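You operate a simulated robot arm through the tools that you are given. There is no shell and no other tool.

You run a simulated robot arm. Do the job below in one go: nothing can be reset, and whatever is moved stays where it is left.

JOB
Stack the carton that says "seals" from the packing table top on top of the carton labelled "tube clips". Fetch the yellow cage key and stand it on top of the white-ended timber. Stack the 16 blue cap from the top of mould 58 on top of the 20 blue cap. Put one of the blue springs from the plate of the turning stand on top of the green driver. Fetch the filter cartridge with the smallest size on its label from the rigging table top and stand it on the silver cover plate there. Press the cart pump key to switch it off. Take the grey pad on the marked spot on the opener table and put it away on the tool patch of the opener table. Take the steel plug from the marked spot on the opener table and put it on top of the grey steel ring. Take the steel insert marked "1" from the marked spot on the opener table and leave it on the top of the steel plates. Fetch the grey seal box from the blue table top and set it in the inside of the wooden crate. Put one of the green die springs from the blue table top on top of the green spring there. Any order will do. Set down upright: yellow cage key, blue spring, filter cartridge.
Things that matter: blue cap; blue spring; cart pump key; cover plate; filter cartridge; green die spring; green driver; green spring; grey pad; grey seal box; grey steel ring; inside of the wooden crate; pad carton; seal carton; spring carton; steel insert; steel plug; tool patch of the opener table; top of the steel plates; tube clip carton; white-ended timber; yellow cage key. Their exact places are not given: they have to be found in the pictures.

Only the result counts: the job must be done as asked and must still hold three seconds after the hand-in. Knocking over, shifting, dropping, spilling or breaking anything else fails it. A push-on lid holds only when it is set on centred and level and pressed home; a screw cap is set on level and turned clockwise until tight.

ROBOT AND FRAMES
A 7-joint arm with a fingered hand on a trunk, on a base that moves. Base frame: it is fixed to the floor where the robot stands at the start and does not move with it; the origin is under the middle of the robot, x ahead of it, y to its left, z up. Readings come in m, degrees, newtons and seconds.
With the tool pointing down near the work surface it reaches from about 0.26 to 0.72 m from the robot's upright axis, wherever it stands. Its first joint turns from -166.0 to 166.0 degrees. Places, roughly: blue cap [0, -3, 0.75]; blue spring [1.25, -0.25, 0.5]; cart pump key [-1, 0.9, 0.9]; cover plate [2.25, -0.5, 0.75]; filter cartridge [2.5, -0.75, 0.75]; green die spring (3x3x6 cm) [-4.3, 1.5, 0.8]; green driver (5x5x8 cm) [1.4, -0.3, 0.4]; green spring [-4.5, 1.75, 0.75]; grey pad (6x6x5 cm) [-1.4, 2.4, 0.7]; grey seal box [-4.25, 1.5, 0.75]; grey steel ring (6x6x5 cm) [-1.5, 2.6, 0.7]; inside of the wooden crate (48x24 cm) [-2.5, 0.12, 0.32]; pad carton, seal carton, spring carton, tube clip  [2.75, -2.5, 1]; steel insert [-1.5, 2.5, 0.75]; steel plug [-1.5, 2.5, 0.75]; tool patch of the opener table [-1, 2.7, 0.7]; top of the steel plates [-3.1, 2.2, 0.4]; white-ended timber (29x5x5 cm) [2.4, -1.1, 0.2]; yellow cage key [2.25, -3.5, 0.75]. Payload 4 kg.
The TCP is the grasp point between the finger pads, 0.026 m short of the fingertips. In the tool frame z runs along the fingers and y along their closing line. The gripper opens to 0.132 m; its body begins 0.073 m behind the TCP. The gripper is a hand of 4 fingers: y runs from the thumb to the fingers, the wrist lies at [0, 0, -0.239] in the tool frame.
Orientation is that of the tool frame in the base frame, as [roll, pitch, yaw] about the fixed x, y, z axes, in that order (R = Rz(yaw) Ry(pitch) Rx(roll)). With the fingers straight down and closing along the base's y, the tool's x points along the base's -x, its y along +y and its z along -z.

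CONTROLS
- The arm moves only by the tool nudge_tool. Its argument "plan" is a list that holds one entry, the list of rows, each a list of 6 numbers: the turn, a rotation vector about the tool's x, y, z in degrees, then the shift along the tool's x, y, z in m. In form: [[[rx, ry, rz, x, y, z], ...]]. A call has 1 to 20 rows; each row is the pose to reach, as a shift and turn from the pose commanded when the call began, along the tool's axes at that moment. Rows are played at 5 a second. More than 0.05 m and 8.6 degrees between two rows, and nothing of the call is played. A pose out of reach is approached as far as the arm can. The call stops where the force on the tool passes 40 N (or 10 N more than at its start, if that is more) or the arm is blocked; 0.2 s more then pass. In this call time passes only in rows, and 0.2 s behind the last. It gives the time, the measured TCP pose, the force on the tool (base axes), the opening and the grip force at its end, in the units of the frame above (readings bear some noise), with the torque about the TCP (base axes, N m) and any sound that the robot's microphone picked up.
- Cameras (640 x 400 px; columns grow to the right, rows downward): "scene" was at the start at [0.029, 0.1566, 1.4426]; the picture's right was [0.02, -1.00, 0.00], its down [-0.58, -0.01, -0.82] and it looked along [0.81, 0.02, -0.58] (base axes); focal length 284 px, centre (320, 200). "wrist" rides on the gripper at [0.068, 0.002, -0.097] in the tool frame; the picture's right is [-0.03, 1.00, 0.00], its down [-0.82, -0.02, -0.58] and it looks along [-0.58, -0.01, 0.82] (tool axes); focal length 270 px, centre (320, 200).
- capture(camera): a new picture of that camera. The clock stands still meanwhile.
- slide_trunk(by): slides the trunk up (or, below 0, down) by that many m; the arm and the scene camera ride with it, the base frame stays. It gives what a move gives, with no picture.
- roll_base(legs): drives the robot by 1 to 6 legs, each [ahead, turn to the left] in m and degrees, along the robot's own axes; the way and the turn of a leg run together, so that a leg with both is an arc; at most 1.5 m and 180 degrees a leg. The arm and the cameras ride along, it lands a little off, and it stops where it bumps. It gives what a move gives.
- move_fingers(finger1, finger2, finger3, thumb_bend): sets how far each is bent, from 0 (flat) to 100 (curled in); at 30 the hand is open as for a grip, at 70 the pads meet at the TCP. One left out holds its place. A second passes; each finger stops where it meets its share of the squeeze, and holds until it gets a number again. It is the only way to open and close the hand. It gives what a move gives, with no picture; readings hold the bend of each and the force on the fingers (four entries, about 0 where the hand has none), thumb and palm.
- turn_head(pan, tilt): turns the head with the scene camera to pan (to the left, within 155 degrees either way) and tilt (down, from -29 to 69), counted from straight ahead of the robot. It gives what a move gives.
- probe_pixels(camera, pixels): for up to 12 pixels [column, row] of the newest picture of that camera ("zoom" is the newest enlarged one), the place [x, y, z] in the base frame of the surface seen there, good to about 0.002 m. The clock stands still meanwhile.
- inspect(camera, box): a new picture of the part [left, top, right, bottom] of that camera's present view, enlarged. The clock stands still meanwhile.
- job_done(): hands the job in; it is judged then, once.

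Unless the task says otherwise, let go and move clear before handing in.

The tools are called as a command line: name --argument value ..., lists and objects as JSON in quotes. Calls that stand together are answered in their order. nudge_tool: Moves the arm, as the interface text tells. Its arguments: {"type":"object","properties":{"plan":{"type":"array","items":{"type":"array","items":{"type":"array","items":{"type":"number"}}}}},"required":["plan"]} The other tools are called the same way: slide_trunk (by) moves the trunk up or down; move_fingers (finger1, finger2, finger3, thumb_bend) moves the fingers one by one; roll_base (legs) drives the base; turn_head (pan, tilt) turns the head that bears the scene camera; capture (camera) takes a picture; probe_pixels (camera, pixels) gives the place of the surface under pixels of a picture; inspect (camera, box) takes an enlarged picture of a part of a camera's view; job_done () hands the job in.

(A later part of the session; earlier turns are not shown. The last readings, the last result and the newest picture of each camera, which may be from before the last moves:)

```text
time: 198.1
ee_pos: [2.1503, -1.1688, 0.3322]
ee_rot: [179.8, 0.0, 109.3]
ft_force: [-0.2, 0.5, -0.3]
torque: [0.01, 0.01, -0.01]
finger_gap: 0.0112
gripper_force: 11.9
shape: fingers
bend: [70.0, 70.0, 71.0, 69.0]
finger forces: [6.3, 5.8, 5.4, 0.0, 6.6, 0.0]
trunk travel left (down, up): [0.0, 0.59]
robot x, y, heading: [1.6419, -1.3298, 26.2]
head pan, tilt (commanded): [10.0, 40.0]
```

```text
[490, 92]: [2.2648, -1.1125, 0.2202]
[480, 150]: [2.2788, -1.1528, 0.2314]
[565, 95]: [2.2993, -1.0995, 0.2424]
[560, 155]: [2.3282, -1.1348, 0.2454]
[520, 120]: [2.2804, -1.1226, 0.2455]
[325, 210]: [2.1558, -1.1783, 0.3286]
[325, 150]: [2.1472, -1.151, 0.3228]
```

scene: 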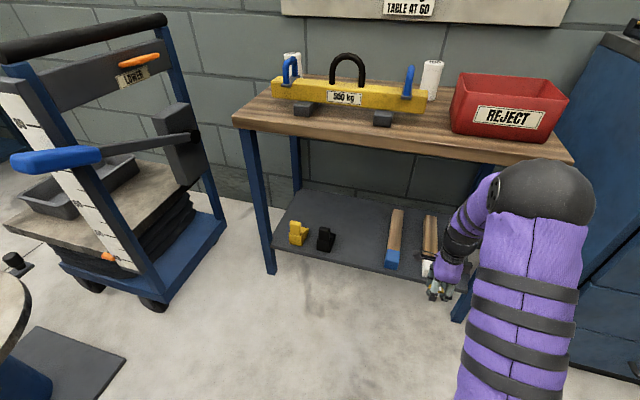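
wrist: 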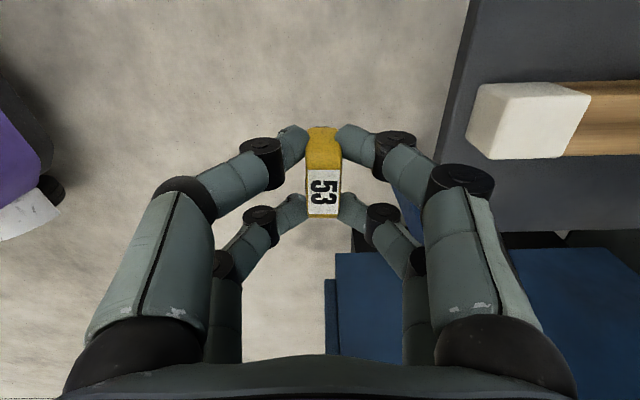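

Geometry matches my estimate: forearm will pass ≈3.5 cm under the tabletop edge. I'll extend 0.10 m and re-check alignment.

nudge_tool --plan '[[[0, 0, 0, -0.003, 0.03, 0], [0, 0, 0, -0.006, 0.06, 0], [0, 0, 0, -0.0074, 0.09, 0], [0, 0, 0, -0.0074, 0.11, 0]]]'

capture --camera "scene"

capture --camera "wrist"

```text
time: 199.1
ee_pos: [2.2597, -1.1377, 0.3312]
ee_rot: [179.9, 0.0, 109.5]
ft_force: [0.2, -0.3, -1.6]
torque: [-0.02, 0.01, 0.01]
finger_gap: 0.0111
gripper_force: 12.1
shape: fingers
bend: [70.0, 70.0, 71.0, 69.0]
finger forces: [6.3, 5.8, 5.5, 0.0, 6.5, 0.0]
trunk travel left (down, up): [0.0, 0.59]
robot x, y, heading: [1.6367, -1.3308, 25.9]
head pan, tilt (commanded): [10.0, 40.0]
```

```text
taken
```

scene: 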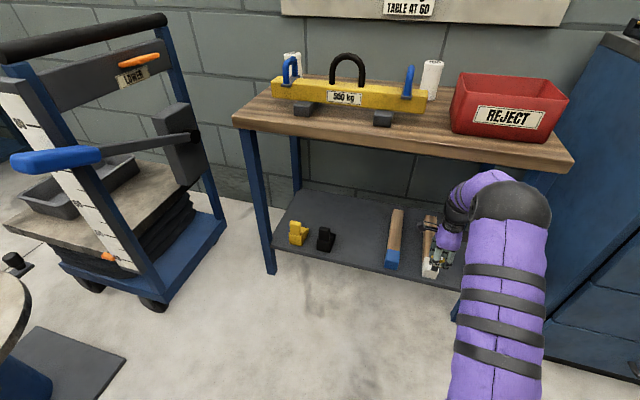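

```text
taken
```

wrist: 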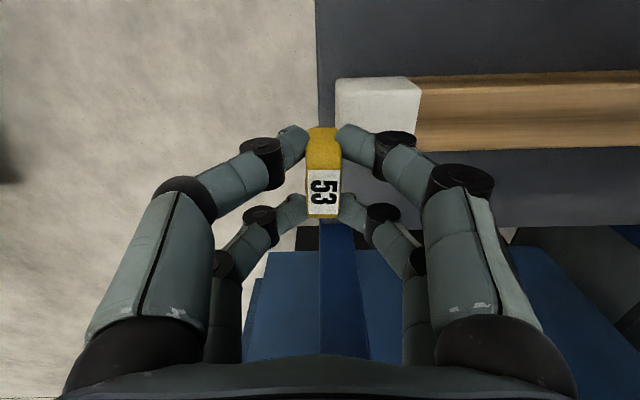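

probe_pixels --camera "scene" --pixels '[[490, 175], [465, 185], [455, 195], [450, 215], [510, 185], [505, 165], [475, 178], [520, 172]]'

probe_pixels --camera "wrist" --pixels '[[345, 85], [412, 82], [405, 130], [430, 90], [500, 145], [500, 82], [325, 210], [325, 150], [340, 85]]'

inspect --camera "scene" --box '[400, 130, 580, 300]'

```text
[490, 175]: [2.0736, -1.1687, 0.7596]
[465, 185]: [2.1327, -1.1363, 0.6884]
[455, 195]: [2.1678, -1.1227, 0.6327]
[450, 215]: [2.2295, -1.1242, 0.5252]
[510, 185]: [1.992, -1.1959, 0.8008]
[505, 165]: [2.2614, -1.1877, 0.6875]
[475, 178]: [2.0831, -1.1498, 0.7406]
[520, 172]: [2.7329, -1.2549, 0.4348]
```

```text
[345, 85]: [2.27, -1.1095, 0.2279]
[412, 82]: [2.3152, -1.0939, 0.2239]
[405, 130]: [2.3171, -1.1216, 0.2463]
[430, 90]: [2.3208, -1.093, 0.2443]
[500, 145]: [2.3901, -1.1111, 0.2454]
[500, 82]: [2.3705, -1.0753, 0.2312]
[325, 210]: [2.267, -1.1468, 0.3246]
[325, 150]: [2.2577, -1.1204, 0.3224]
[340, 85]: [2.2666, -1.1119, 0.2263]
```

```text
2.35 times, centred on (490, 215) of scene
```

zoom: 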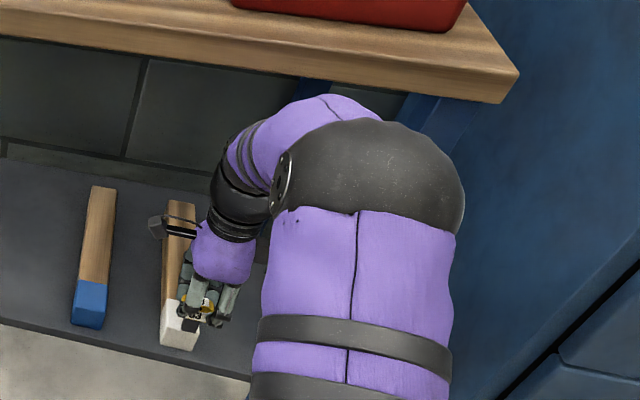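

Key lateral coordinate (-1.8167) matches the timber's centreline (-1.8177). I'll advance the last 4.6 cm.

nudge_tool --plan '[[[0, 0, 0, -0.0005, 0.02, 0], [0, 0, 0, -0.001, 0.046, 0]]]'

capture --camera "wrist"

inspect --camera "scene" --box '[410, 220, 490, 300]'

```text
time: 199.7
ee_pos: [2.3036, -1.1234, 0.3322]
ee_rot: [179.8, -0.1, 109.5]
ft_force: [0.1, -0.2, -1.1]
torque: [0.0, -0.01, 0.0]
finger_gap: 0.0112
gripper_force: 12.3
shape: fingers
bend: [70.0, 71.0, 71.0, 69.0]
finger forces: [6.3, 5.7, 5.4, 0.1, 6.6, 0.0]
trunk travel left (down, up): [0.0, 0.59]
robot x, y, heading: [1.6375, -1.3312, 26.2]
head pan, tilt (commanded): [10.0, 40.0]
```

```text
taken
```

wrist: 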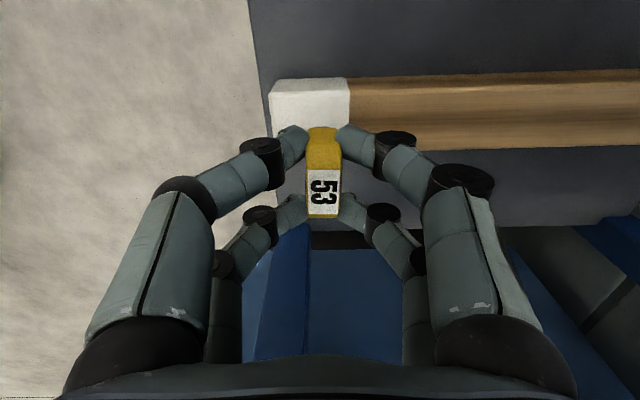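

```text
5.00 times, centred on (450, 260) of scene
```

zoom: 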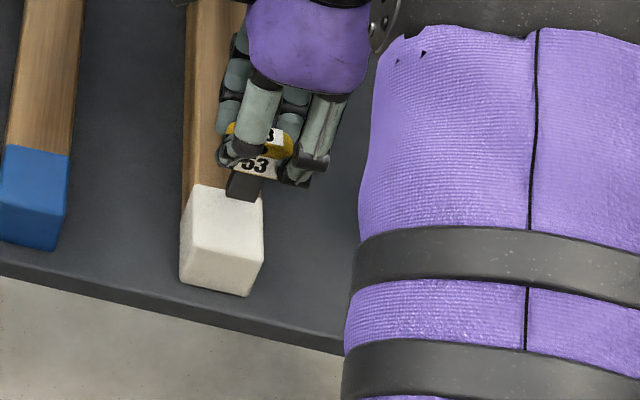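

The stem shows above the white end at zoom (243,190). I'll probe the stem bottom and timber top to verify centring and the gap.

probe_pixels --camera "zoom" --pixels '[[243, 180], [243, 190], [243, 196], [232, 192], [256, 196], [220, 215], [240, 215], [258, 215], [200, 200], [263, 225], [250, 165]]'

```text
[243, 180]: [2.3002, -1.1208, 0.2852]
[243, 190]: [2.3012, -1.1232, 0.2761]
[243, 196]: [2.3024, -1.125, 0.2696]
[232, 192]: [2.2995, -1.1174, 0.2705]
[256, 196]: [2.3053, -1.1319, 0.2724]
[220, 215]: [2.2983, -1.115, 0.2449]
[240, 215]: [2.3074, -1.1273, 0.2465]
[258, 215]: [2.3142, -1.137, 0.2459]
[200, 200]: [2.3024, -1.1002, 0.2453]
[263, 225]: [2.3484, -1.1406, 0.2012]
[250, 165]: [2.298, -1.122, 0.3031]
```

Stem centre is ~3.5 mm right of the timber centreline and 2.2 cm above it. I'll shift left 3 mm and lower 2 cm.

nudge_tool --plan '[[[0, 0, 0, 0.003, 0, 0.005], [0, 0, 0, 0.003, 0, 0.012], [0, 0, 0, 0.003, 0, 0.018]]]'

inspect --camera "scene" --box '[420, 235, 480, 285]'

```text
time: 200.5
ee_pos: [2.3013, -1.1231, 0.3145]
ee_rot: [180.0, 0.0, 109.3]
ft_force: [1.1, 0.1, -0.5]
torque: [0.03, -0.01, 0.03]
finger_gap: 0.011
gripper_force: 11.8
shape: fingers
bend: [70.0, 71.0, 71.0, 69.0]
finger forces: [6.4, 5.7, 5.4, 0.0, 6.6, 0.0]
trunk travel left (down, up): [0.0, 0.59]
robot x, y, heading: [1.6412, -1.3288, 26.2]
head pan, tilt (commanded): [10.0, 40.0]
```

```text
8.00 times, centred on (450, 260) of scene
```

zoom: 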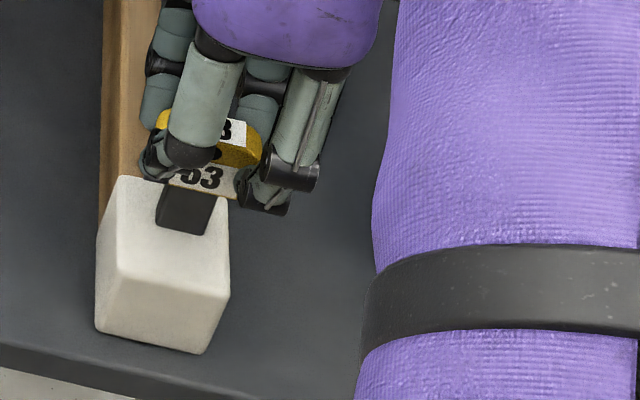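

The stem is just above the timber and its bottom edge is parallel to it. Lowering in 1 mm steps to feel contact.

nudge_tool --plan '[[[0, 0, 0, 0, 0, 0.001], [0, 0, 0, 0, 0, 0.002]]]'

nudge_tool --plan '[[[0, 0, 0, 0, 0, 0.001]]]'

nudge_tool --plan '[[[0, 0, 0, 0, 0, 0.001]]]'

inspect --camera "scene" --box '[420, 235, 480, 285]'

```text
time: 201.1
ee_pos: [2.2999, -1.1244, 0.3122]
ee_rot: [179.9, 0.0, 109.4]
ft_force: [0.5, 0.6, 3.3]
torque: [0.03, 0.01, 0.02]
finger_gap: 0.0109
gripper_force: 13.1
shape: fingers
bend: [70.0, 71.0, 71.0, 69.0]
finger forces: [7.2, 5.9, 5.6, 0.0, 7.5, 0.0]
trunk travel left (down, up): [0.0, 0.59]
robot x, y, heading: [1.6378, -1.3341, 26.0]
head pan, tilt (commanded): [10.0, 40.0]
```

```text
time: 201.5
ee_pos: [2.3009, -1.123, 0.3133]
ee_rot: [179.8, 0.0, 109.3]
ft_force: [0.5, 0.0, 7.0]
torque: [0.07, 0.03, 0.03]
finger_gap: 0.0109
gripper_force: 13.7
shape: fingers
bend: [70.0, 71.0, 71.0, 69.0]
finger forces: [7.6, 6.5, 6.1, 0.1, 8.2, 0.0]
trunk travel left (down, up): [0.0, 0.59]
robot x, y, heading: [1.6398, -1.3314, 26.1]
head pan, tilt (commanded): [10.0, 40.0]
```

```text
time: 201.9
ee_pos: [2.3007, -1.1227, 0.311]
ee_rot: [179.7, -0.1, 109.4]
ft_force: [-0.4, -0.9, 15.3]
torque: [0.07, 0.05, 0.04]
finger_gap: 0.0108
gripper_force: 16.4
shape: fingers
bend: [71.0, 71.0, 71.0, 68.0]
finger forces: [8.2, 6.9, 7.2, 0.0, 10.1, 0.0]
trunk travel left (down, up): [0.0, 0.59]
robot x, y, heading: [1.6399, -1.3336, 26.1]
head pan, tilt (commanded): [10.0, 40.0]
```

```text
8.00 times, centred on (450, 260) of scene
```

zoom: 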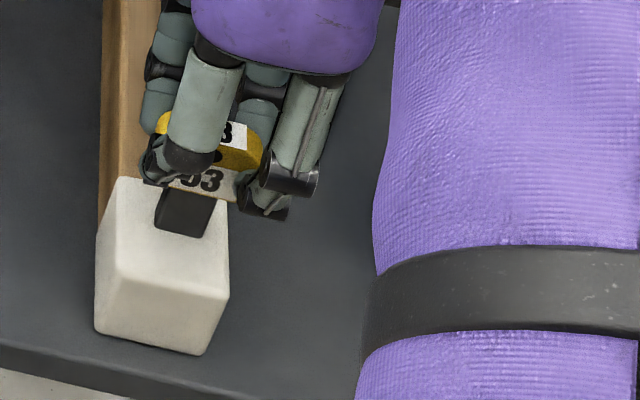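

Contact is clear (15 N). I'll back off 2 mm to ~3 N and then release in steps.

nudge_tool --plan '[[[0, 0, 0, 0, 0, -0.001], [0, 0, 0, 0, 0, -0.002]]]'

move_fingers --finger1 68 --finger2 68 --finger3 68 --thumb_bend 68

move_fingers --finger1 65 --finger2 65 --finger3 65 --thumb_bend 65

inspect --camera "scene" --box '[420, 235, 480, 285]'

capture --camera "wrist"

```text
time: 202.5
ee_pos: [2.3, -1.1224, 0.3122]
ee_rot: [179.7, 0.1, 109.3]
ft_force: [0.7, -0.3, 11.1]
torque: [0.06, -0.03, 0.02]
finger_gap: 0.0104
gripper_force: 15.0
shape: fingers
bend: [71.0, 71.0, 71.0, 68.0]
finger forces: [8.1, 7.2, 6.4, 0.0, 8.5, 0.1]
trunk travel left (down, up): [0.0, 0.59]
robot x, y, heading: [1.638, -1.3315, 26.3]
head pan, tilt (commanded): [10.0, 40.0]
```

```text
time: 203.5
ee_pos: [2.3021, -1.1237, 0.3118]
ee_rot: [180.0, 0.0, 109.4]
ft_force: [0.4, -0.3, 2.4]
torque: [-0.01, 0.0, -0.03]
finger_gap: 0.0136
gripper_force: 3.9
shape: fingers
bend: [66.0, 66.0, 67.0, 67.0]
finger forces: [2.3, 1.9, 1.8, 0.1, 2.0, 0.0]
trunk travel left (down, up): [0.0, 0.59]
robot x, y, heading: [1.6399, -1.3319, 26.4]
head pan, tilt (commanded): [10.0, 40.0]
```

```text
time: 204.5
ee_pos: [2.3016, -1.1236, 0.3109]
ee_rot: [179.9, 0.1, 109.4]
ft_force: [0.1, 0.4, 0.0]
torque: [-0.01, 0.0, 0.01]
finger_gap: 0.0166
gripper_force: 0.5
shape: fingers
bend: [65.0, 65.0, 65.0, 65.0]
finger forces: [0.0, 0.1, 0.1, 0.0, 0.0, 0.1]
trunk travel left (down, up): [0.0, 0.59]
robot x, y, heading: [1.6398, -1.3333, 26.0]
head pan, tilt (commanded): [10.0, 40.0]
```

```text
8.00 times, centred on (450, 260) of scene
```

zoom: 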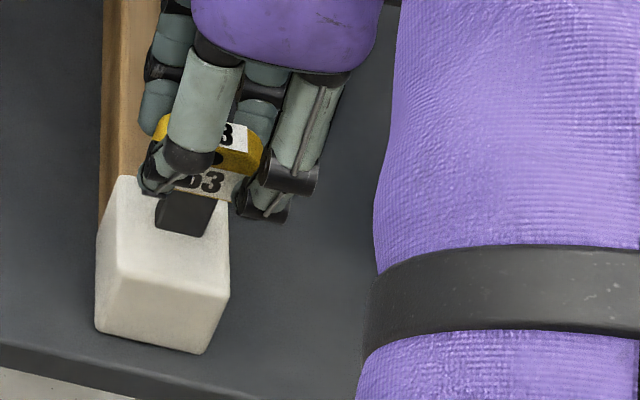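

```text
taken
```

wrist: 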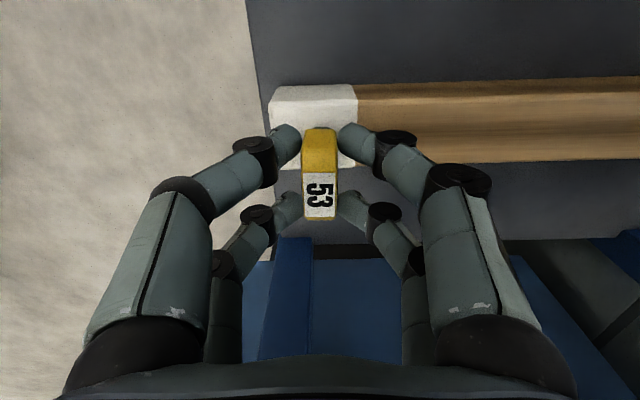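

Finger forces are zero and the key is standing on its own. I'll open further and verify.

move_fingers --finger1 54 --finger2 54 --finger3 54 --thumb_bend 54

inspect --camera "scene" --box '[420, 235, 480, 285]'

capture --camera "wrist"

```text
time: 205.5
ee_pos: [2.2997, -1.1232, 0.3118]
ee_rot: [179.9, 0.0, 109.3]
ft_force: [-0.2, 0.1, 0.2]
torque: [-0.04, 0.01, -0.01]
finger_gap: 0.0518
gripper_force: 0.0
shape: fingers
bend: [54.0, 54.0, 54.0, 54.0]
finger forces: [0.1, 0.1, 0.0, 0.0, 0.0, 0.0]
trunk travel left (down, up): [0.0, 0.59]
robot x, y, heading: [1.6391, -1.3301, 25.9]
head pan, tilt (commanded): [10.0, 40.0]
```

```text
8.00 times, centred on (450, 260) of scene
```

zoom: 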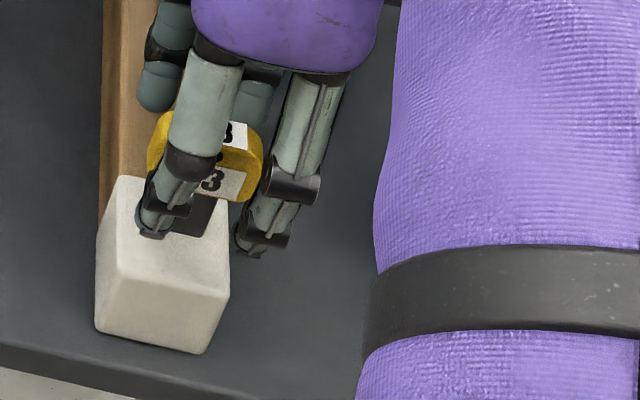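

```text
taken
```

wrist: 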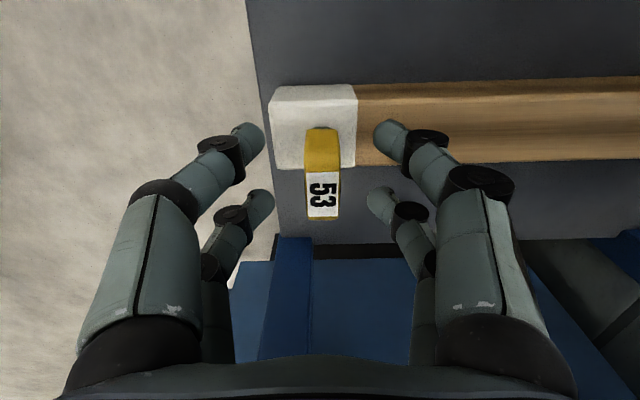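

The key stands upright on the white end (wrist (322,170)). I'll open slightly more and slide the hand sideways (left) out past it, then withdraw.

move_fingers --finger1 49 --finger2 49 --finger3 49 --thumb_bend 49

nudge_tool --plan '[[[0, 0, 0, 0.02, 0, 0], [0, 0, 0, 0.04, 0, 0], [0, 0, 0, 0.06, 0, 0], [0, 0, 0, 0.08, 0, 0], [0, 0, 0, 0.095, 0, 0]]]'

capture --camera "wrist"

inspect --camera "scene" --box '[380, 200, 500, 300]'

```text
time: 206.5
ee_pos: [2.302, -1.1243, 0.3121]
ee_rot: [179.9, 0.0, 109.4]
ft_force: [0.0, 0.0, -0.8]
torque: [0.0, 0.06, -0.02]
finger_gap: 0.0688
gripper_force: 0.1
shape: fingers
bend: [49.0, 49.0, 49.0, 49.0]
finger forces: [0.0, 0.1, 0.0, 0.1, 0.0, 0.0]
trunk travel left (down, up): [0.0, 0.59]
robot x, y, heading: [1.6364, -1.3299, 26.0]
head pan, tilt (commanded): [10.0, 40.0]
```

```text
time: 207.7
ee_pos: [2.2693, -1.0333, 0.3123]
ee_rot: [179.9, 0.0, 109.4]
ft_force: [-0.8, -0.6, -0.5]
torque: [-0.03, 0.02, 0.02]
finger_gap: 0.0687
gripper_force: 0.1
shape: fingers
bend: [49.0, 49.0, 49.0, 49.0]
finger forces: [0.0, 0.1, 0.1, 0.0, 0.0, 0.0]
trunk travel left (down, up): [0.0, 0.59]
robot x, y, heading: [1.6374, -1.331, 26.0]
head pan, tilt (commanded): [10.0, 40.0]
```

```text
taken
```

wrist: 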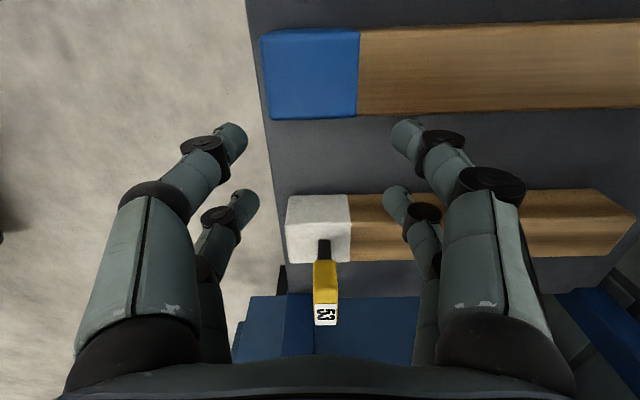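

```text
4.00 times, centred on (440, 250) of scene
```

zoom: 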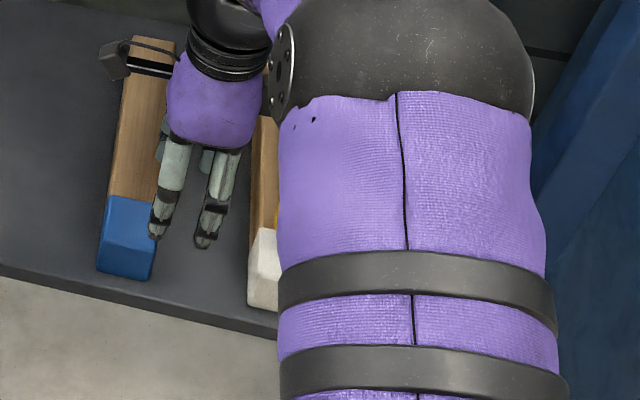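

The key stands free on its stem (wrist (323,280)). I'll withdraw straight back out from under the table and raise the arm.

nudge_tool --plan '[[[0, 0, 0, 0, -0.03, 0], [0, 0, 0, 0, -0.07, 0], [0, 0, 0, 0, -0.11, 0], [0, 0, 0, 0, -0.15, 0], [0, 0, 0, 0, -0.19, 0], [0, 0, 0, 0, -0.23, 0], [0, 0, 0, 0, -0.26, 0]]]'

slide_trunk --by 0.45

capture --camera "scene"

inspect --camera "scene" --box '[360, 190, 500, 310]'

```text
time: 209.3
ee_pos: [2.0226, -1.1223, 0.3081]
ee_rot: [179.7, -0.1, 109.3]
ft_force: [-0.1, -0.8, 0.0]
torque: [0.0, -0.01, -0.01]
finger_gap: 0.0691
gripper_force: 0.0
shape: fingers
bend: [49.0, 49.0, 49.0, 49.0]
finger forces: [0.0, 0.1, 0.1, 0.0, 0.0, 0.0]
trunk travel left (down, up): [0.0, 0.59]
robot x, y, heading: [1.6386, -1.3334, 26.2]
head pan, tilt (commanded): [10.0, 40.0]
```

```text
refused: 0.45 is not a number from -0.4 to 0.4
```

```text
taken
```

scene: 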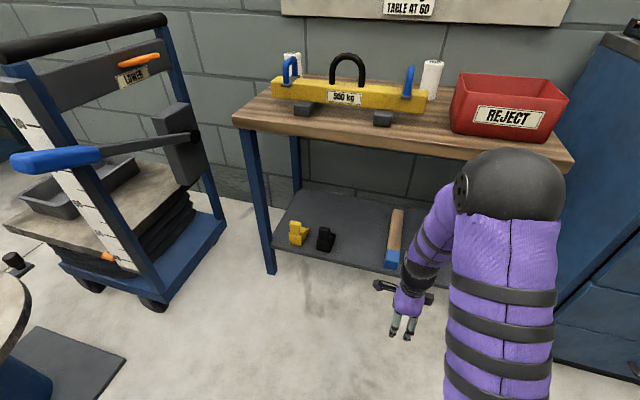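

```text
3.33 times, centred on (430, 250) of scene
```

zoom: 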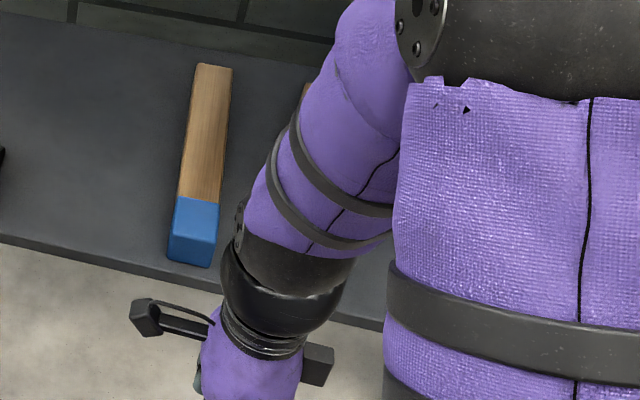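

slide_trunk --by 0.4

nudge_tool --plan '[[[0, 0, 0, 0, -0.02, -0.05], [0, 0, 0, 0, -0.02, -0.1], [0, 0, 0, 0, -0.02, -0.15], [0, 0, 0, 0, -0.02, -0.2], [0, 0, 0, 0, -0.02, -0.25], [0, 0, 0, 0, -0.02, -0.3]]]'

capture --camera "scene"

inspect --camera "scene" --box '[380, 180, 500, 320]'

```text
time: 213.1
ee_pos: [2.0235, -1.1219, 0.7095]
ee_rot: [179.8, 0.0, 109.4]
ft_force: [1.8, 1.2, -0.3]
torque: [0.02, -0.02, -0.02]
finger_gap: 0.0689
gripper_force: 0.0
shape: fingers
bend: [49.0, 49.0, 49.0, 49.0]
finger forces: [0.0, 0.0, 0.1, 0.0, 0.0, 0.1]
trunk travel left (down, up): [-0.4, 0.19]
robot x, y, heading: [1.6412, -1.3314, 25.9]
head pan, tilt (commanded): [10.0, 40.0]
```

```text
refused: row 1 steps farther than a row can; nothing moved
```

```text
taken
```

scene: 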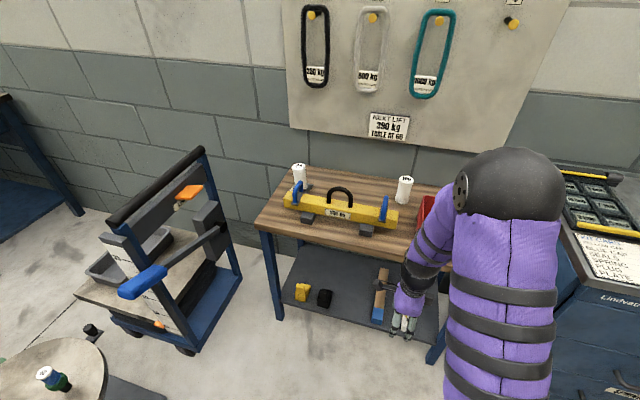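

```text
2.86 times, centred on (440, 250) of scene
```

zoom: 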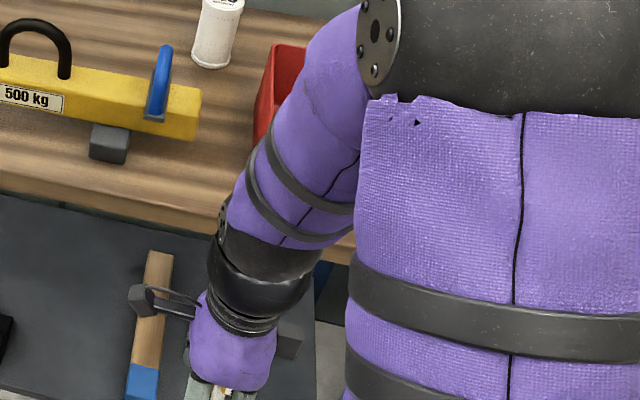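

nudge_tool --plan '[[[0, 0, 0, 0, -0.01, -0.045], [0, 0, 0, 0, -0.02, -0.09], [0, 0, 0, 0, -0.02, -0.135], [0, 0, 0, 0, -0.02, -0.18], [0, 0, 0, 0, -0.02, -0.225], [0, 0, 0, 0, -0.02, -0.27], [0, 0, 0, 0, -0.02, -0.31]]]'

roll_base --legs '[[-0.4, 0]]'

capture --camera "scene"

inspect --camera "scene" --box '[330, 150, 490, 290]'

```text
time: 214.7
ee_pos: [2.0016, -1.132, 1.0206]
ee_rot: [179.9, -0.1, 109.4]
ft_force: [0.1, -0.4, 0.4]
torque: [-0.01, 0.0, -0.01]
finger_gap: 0.069
gripper_force: 0.1
shape: fingers
bend: [49.0, 49.0, 49.0, 49.0]
finger forces: [0.1, 0.0, 0.1, 0.0, 0.0, 0.0]
trunk travel left (down, up): [-0.4, 0.19]
robot x, y, heading: [1.6348, -1.3333, 26.4]
head pan, tilt (commanded): [10.0, 40.0]
```

```text
time: 217.2
ee_pos: [1.6355, -1.3135, 1.0186]
ee_rot: [179.9, -0.1, 108.8]
ft_force: [0.0, 0.7, 0.2]
torque: [0.03, 0.0, -0.01]
finger_gap: 0.0689
gripper_force: 0.0
shape: fingers
bend: [49.0, 49.0, 49.0, 49.0]
finger forces: [0.0, 0.0, 0.0, 0.0, 0.0, 0.1]
trunk travel left (down, up): [-0.4, 0.19]
robot x, y, heading: [1.269, -1.5074, 25.5]
head pan, tilt (commanded): [10.0, 40.0]
```

```text
taken
```

scene: 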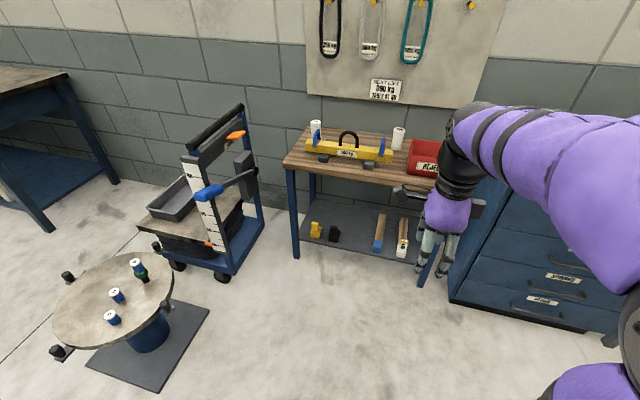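

```text
2.86 times, centred on (410, 220) of scene
```

zoom: 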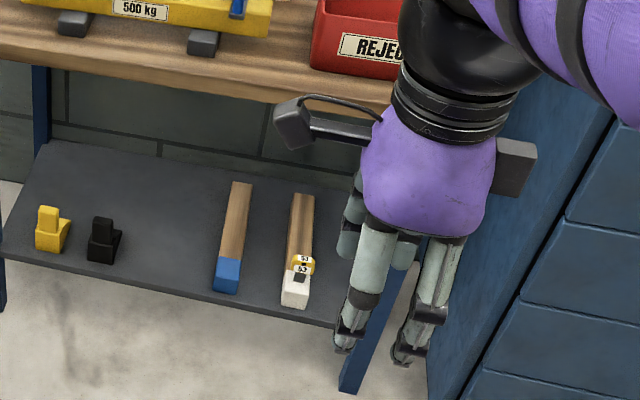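

The key stands on the white-ended timber. Now I'll look towards the moulds at about (0,-3).

turn_head --pan -150 --tilt 25

capture --camera "scene"

inspect --camera "scene" --box '[160, 80, 480, 280]'

```text
time: 219.7
ee_pos: [1.6355, -1.3141, 1.0185]
ee_rot: [179.9, 0.1, 108.8]
ft_force: [-0.9, -0.1, -0.6]
torque: [0.0, 0.0, 0.02]
finger_gap: 0.069
gripper_force: 0.1
shape: fingers
bend: [49.0, 49.0, 49.0, 49.0]
finger forces: [0.1, 0.0, 0.0, 0.0, 0.1, 0.0]
trunk travel left (down, up): [-0.4, 0.19]
robot x, y, heading: [1.2696, -1.5094, 25.5]
head pan, tilt (commanded): [-150.0, 25.0]
```

```text
taken
```

scene: 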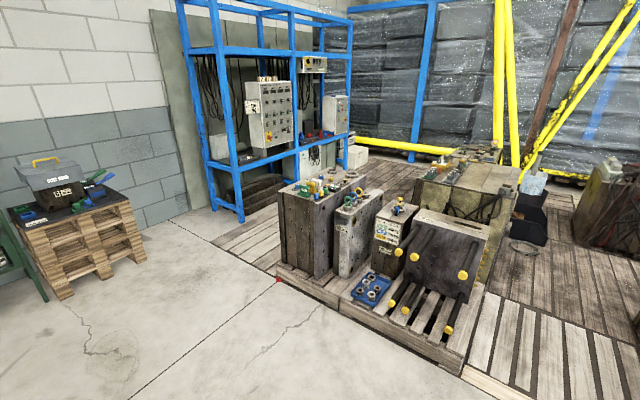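

```text
2.00 times, centred on (320, 180) of scene
```

zoom: 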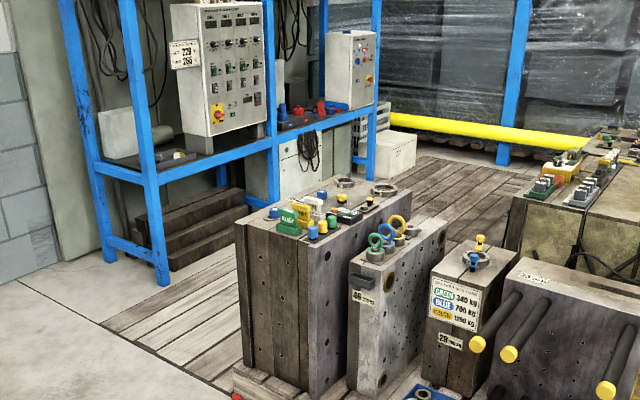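

The big mould at zoom (320,220) carries blue caps. I'll probe it and neighbours.

probe_pixels --camera "zoom" --pixels '[[275, 212], [312, 232], [322, 196], [332, 222], [345, 185], [238, 228], [305, 255], [410, 195], [340, 262], [235, 380], [370, 300], [150, 270]]'

inspect --camera "scene" --box '[270, 160, 380, 240]'

```text
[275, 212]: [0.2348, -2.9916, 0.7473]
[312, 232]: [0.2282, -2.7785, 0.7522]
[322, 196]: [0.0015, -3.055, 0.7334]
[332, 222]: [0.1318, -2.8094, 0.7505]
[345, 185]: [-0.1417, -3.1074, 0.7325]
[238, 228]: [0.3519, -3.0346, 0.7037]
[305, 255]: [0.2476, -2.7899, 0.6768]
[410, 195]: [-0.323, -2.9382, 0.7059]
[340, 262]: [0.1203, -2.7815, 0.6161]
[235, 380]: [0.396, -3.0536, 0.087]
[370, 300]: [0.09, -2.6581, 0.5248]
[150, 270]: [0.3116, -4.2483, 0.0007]
```

```text
5.00 times, centred on (325, 200) of scene
```

zoom: 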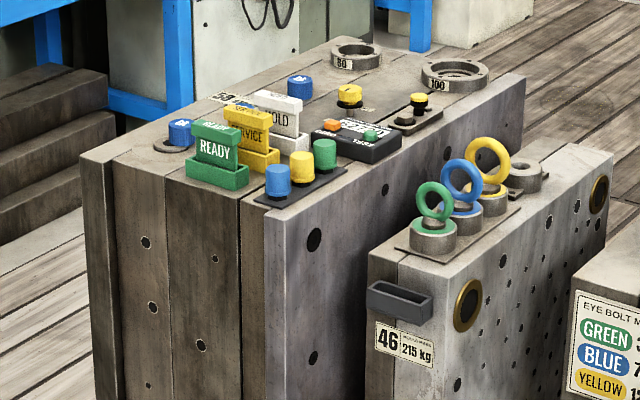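

I need a closer look at the caps' numbers. I'll drive to about (1.0,-2.75) and face west toward the mould.

roll_base --legs '[[0, -127.5], [1.27, 0], [0, -75]]'

turn_head --pan 20 --tilt 35

capture --camera "scene"

capture --camera "wrist"

```text
time: 235.5
ee_pos: [0.5836, -2.8096, 1.0193]
ee_rot: [180.0, 0.1, -92.6]
ft_force: [-0.5, -0.3, -0.7]
torque: [-0.01, 0.02, 0.0]
finger_gap: 0.0691
gripper_force: 0.2
shape: fingers
bend: [49.0, 49.0, 49.0, 49.0]
finger forces: [0.0, 0.0, 0.1, 0.0, 0.0, 0.0]
trunk travel left (down, up): [-0.4, 0.19]
robot x, y, heading: [0.9971, -2.7605, -176.3]
head pan, tilt (commanded): [-150.0, 25.0]
```

```text
time: 238.1
ee_pos: [0.584, -2.8089, 1.0191]
ee_rot: [180.0, 0.0, -92.6]
ft_force: [0.1, -1.0, 0.9]
torque: [-0.01, -0.02, -0.02]
finger_gap: 0.0688
gripper_force: 0.1
shape: fingers
bend: [49.0, 49.0, 49.0, 49.0]
finger forces: [0.0, 0.1, 0.0, 0.0, 0.1, 0.0]
trunk travel left (down, up): [-0.4, 0.19]
robot x, y, heading: [0.9982, -2.7579, -175.9]
head pan, tilt (commanded): [20.0, 35.0]
```

```text
taken
```

scene: 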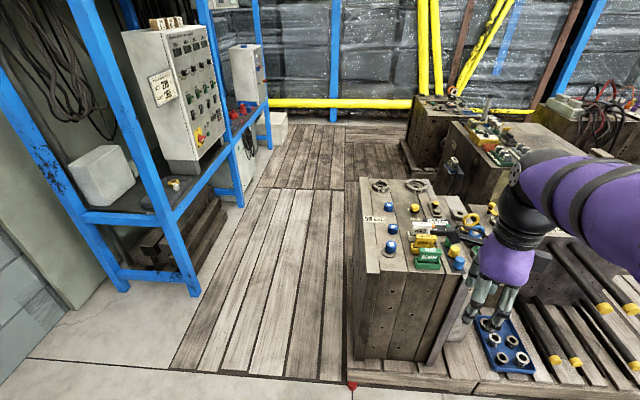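

```text
taken
```

wrist: 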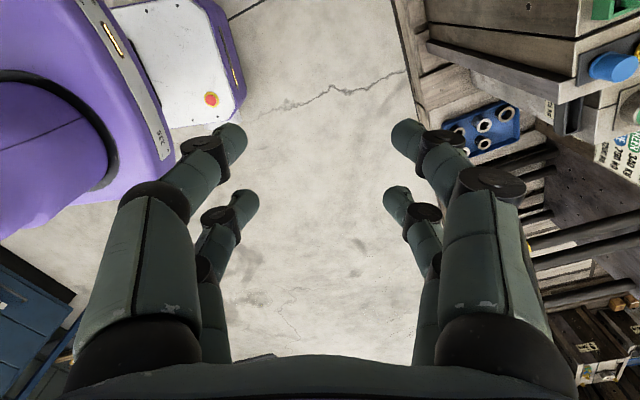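

inspect --camera "scene" --box '[340, 170, 490, 280]'

```text
3.64 times, centred on (415, 225) of scene
```

zoom: 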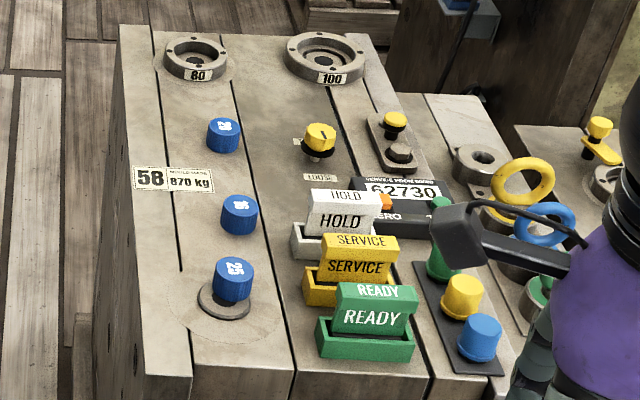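

Mould 58 has three numbered blue caps at zoom (223,133), (238,213), (232,280). I'll zoom in to read the numbers.

inspect --camera "scene" --box '[380, 195, 420, 220]'

inspect --camera "scene" --box '[375, 220, 415, 260]'

```text
16.00 times, centred on (400, 208) of scene
```

zoom: 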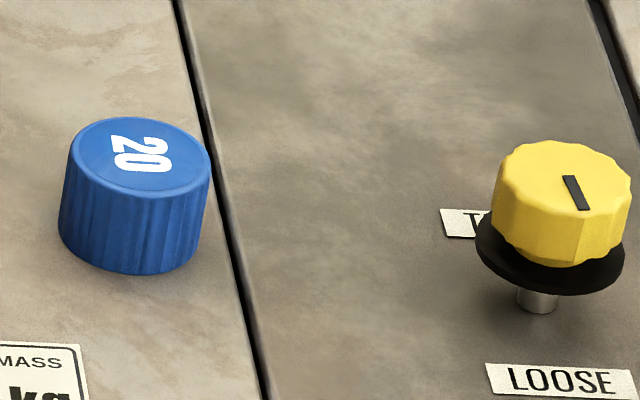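

```text
10.00 times, centred on (395, 240) of scene
```

zoom: 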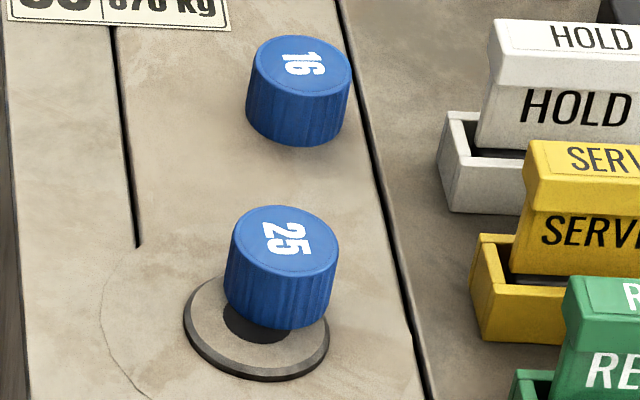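

The caps are 20 (far), 16 (middle), 25 (near). I'll probe 16 in this zoom, then 20.

probe_pixels --camera "zoom" --pixels '[[302, 65], [256, 68], [349, 66], [302, 40], [302, 92], [300, 145], [400, 130], [285, 240], [540, 60], [600, 180]]'

inspect --camera "scene" --box '[380, 195, 420, 220]'

probe_pixels --camera "zoom" --pixels '[[140, 155], [75, 155], [206, 160], [140, 122], [140, 190], [135, 265], [130, 310], [560, 200], [600, 280], [380, 250]]'

```text
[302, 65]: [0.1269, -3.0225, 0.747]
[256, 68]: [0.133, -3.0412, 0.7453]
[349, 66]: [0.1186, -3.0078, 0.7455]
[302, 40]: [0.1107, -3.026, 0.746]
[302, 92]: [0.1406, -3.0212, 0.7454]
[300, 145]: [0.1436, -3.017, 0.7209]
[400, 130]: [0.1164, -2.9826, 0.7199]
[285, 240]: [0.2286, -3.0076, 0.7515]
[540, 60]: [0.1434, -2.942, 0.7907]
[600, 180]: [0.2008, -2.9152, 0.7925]
```

```text
16.00 times, centred on (400, 208) of scene
```

zoom: 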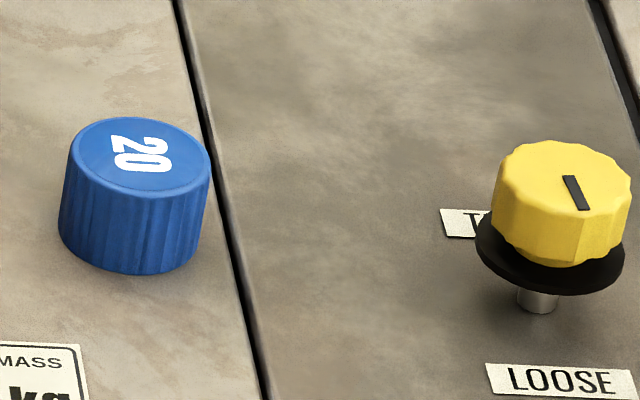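

```text
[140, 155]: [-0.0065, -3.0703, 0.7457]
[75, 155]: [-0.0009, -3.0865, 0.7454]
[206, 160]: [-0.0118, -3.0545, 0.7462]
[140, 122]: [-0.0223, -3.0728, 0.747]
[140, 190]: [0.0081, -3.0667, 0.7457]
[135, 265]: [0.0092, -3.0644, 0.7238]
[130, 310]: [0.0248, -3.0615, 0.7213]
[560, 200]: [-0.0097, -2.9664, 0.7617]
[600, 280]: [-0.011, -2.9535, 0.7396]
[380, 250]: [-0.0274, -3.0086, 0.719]
```

Cap 16 centre (0.126,-3.024), top 0.746; cap 20 centre (-0.0065,-3.070), top 0.746; mould top 0.720. I'll probe the pallet and deck edges to see how close I can drive.

probe_pixels --camera "scene" --pixels '[[352, 385], [352, 395], [420, 385], [500, 390], [200, 372], [300, 378], [355, 340], [440, 360], [360, 300], [600, 390], [30, 360], [345, 372]]'

```text
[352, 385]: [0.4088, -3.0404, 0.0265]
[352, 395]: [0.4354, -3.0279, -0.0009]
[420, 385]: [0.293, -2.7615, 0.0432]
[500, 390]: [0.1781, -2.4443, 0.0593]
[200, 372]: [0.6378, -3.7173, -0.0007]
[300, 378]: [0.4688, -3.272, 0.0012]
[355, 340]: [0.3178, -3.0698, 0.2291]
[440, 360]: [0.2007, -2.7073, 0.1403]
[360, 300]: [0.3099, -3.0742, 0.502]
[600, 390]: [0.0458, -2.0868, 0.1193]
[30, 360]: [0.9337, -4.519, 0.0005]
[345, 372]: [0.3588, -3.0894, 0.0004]
```

The pallet's front edge runs from (0.41,-3.04) to (0.18,-2.44). I'll check my own base's front extent from the wrist view.

probe_pixels --camera "wrist" --pixels '[[235, 60], [238, 100], [225, 20], [180, 125], [210, 100], [150, 150], [120, 60]]'

```text
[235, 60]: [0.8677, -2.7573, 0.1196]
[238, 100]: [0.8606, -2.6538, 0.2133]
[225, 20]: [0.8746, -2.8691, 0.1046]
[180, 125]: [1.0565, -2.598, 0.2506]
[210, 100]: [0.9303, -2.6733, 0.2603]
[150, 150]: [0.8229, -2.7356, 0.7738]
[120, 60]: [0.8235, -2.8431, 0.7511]
```

The base front is only ~0.18 m ahead of the axis, so I can get to about (0.59,-2.84) safely. I'll turn slightly and roll 0.40 m.

roll_base --legs '[[0, 8], [0.4, 0], [0, 9]]'

capture --camera "wrist"

turn_head --pan 20 --tilt 50

capture --camera "scene"

```text
time: 241.8
ee_pos: [0.2434, -3.009, 1.019]
ee_rot: [179.9, 0.0, -75.2]
ft_force: [-0.3, -0.1, 0.7]
torque: [0.02, 0.0, 0.0]
finger_gap: 0.069
gripper_force: 0.0
shape: fingers
bend: [49.0, 49.0, 49.0, 49.0]
finger forces: [0.0, 0.0, 0.0, 0.0, 0.1, 0.0]
trunk travel left (down, up): [-0.4, 0.19]
robot x, y, heading: [0.6226, -2.838, -158.4]
head pan, tilt (commanded): [20.0, 35.0]
```

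```text
taken
```

wrist: 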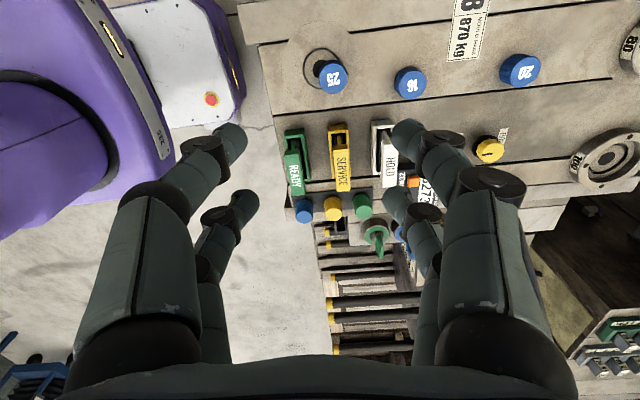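

```text
time: 242.6
ee_pos: [0.2442, -3.0093, 1.0207]
ee_rot: [179.9, 0.0, -75.2]
ft_force: [-0.2, 0.3, -0.2]
torque: [0.01, -0.04, 0.04]
finger_gap: 0.069
gripper_force: 0.0
shape: fingers
bend: [49.0, 49.0, 49.0, 49.0]
finger forces: [0.0, 0.1, 0.0, 0.0, 0.1, 0.0]
trunk travel left (down, up): [-0.4, 0.19]
robot x, y, heading: [0.6235, -2.8385, -158.3]
head pan, tilt (commanded): [20.0, 50.0]
```

```text
taken
```

scene: 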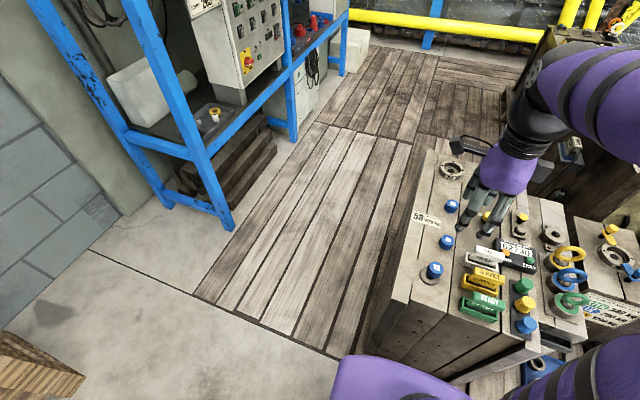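

Robot is at (0.62,-2.84); caps 16 and 20 appear at wrist (410,83) and (520,70). I'll probe them precisely.

inspect --camera "wrist" --box '[310, 30, 560, 180]'

probe_pixels --camera "wrist" --pixels '[[410, 86], [396, 86], [426, 86], [410, 73], [410, 100], [521, 72], [505, 72], [540, 72], [521, 58], [521, 87]]'

```text
2.56 times, centred on (435, 105) of wrist
```

zoom: 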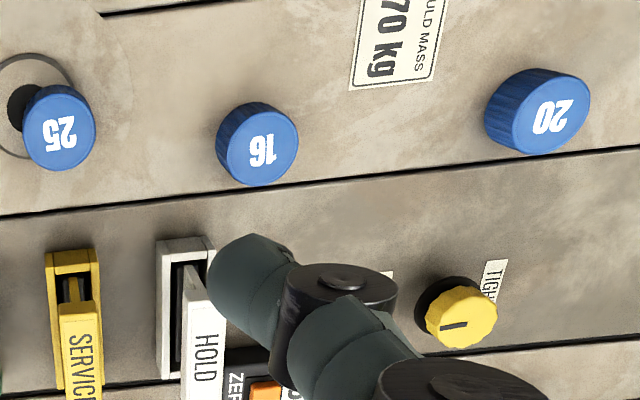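

```text
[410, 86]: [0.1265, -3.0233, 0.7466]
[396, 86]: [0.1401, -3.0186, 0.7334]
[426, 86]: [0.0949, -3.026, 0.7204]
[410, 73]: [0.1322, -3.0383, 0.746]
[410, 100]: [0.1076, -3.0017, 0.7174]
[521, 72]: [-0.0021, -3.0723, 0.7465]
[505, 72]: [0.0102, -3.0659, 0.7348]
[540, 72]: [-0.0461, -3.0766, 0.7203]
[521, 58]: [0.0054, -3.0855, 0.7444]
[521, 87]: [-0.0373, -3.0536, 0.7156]
```

nudge_tool --plan '[[[0, 0, 0, -0.005, 0.04, 0], [0, 0, 0, -0.011, 0.08, 0], [0, 0, 0, -0.016, 0.118, 0], [0, 0, 0, -0.016, 0.118, 0.05], [0, 0, 0, -0.016, 0.118, 0.1], [0, 0, 0, -0.016, 0.118, 0.15], [0, 0, 0, -0.016, 0.118, 0.18]]]'

capture --camera "wrist"

capture --camera "scene"

```text
time: 244.2
ee_pos: [0.1252, -3.0238, 0.8373]
ee_rot: [179.9, 0.0, -75.2]
ft_force: [0.3, 0.5, -0.2]
torque: [0.02, 0.04, -0.01]
finger_gap: 0.0691
gripper_force: 0.0
shape: fingers
bend: [49.0, 49.0, 49.0, 49.0]
finger forces: [0.1, 0.0, 0.0, 0.0, 0.0, 0.0]
trunk travel left (down, up): [-0.4, 0.19]
robot x, y, heading: [0.6206, -2.8391, -158.5]
head pan, tilt (commanded): [20.0, 50.0]
```

```text
taken
```

wrist: 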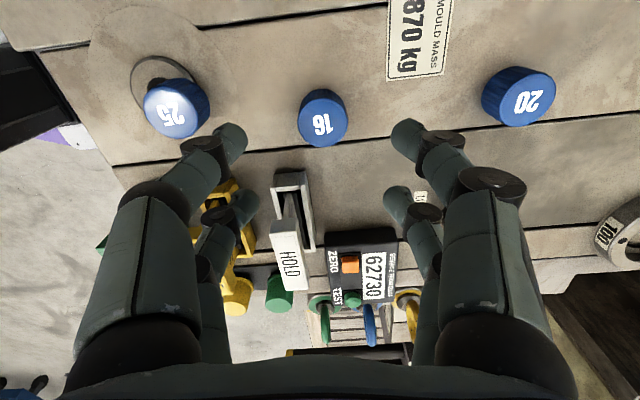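

```text
taken
```

scene: 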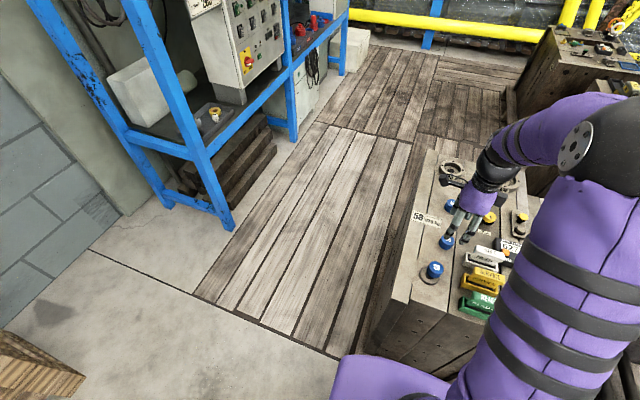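

Cap 16 is at tool offset about (+3,+3) mm. I'll correct and descend 0.079 m so fingertips are just above the mould top.

nudge_tool --plan '[[[0, 0, 0, 0.0028, 0.003, 0.02], [0, 0, 0, 0.0028, 0.003, 0.045], [0, 0, 0, 0.0028, 0.003, 0.065], [0, 0, 0, 0.0028, 0.003, 0.079]]]'

capture --camera "wrist"

```text
time: 245.2
ee_pos: [0.1227, -3.0263, 0.7611]
ee_rot: [179.9, 0.0, -75.2]
ft_force: [0.0, 0.3, -0.3]
torque: [-0.02, 0.0, 0.01]
finger_gap: 0.0688
gripper_force: 0.1
shape: fingers
bend: [49.0, 49.0, 49.0, 49.0]
finger forces: [0.1, 0.0, 0.0, 0.0, 0.0, 0.0]
trunk travel left (down, up): [-0.4, 0.19]
robot x, y, heading: [0.62, -2.8387, -158.7]
head pan, tilt (commanded): [20.0, 50.0]
```

```text
taken
```

wrist: 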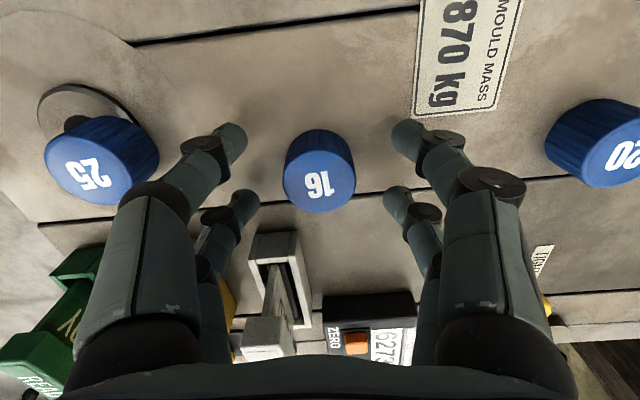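

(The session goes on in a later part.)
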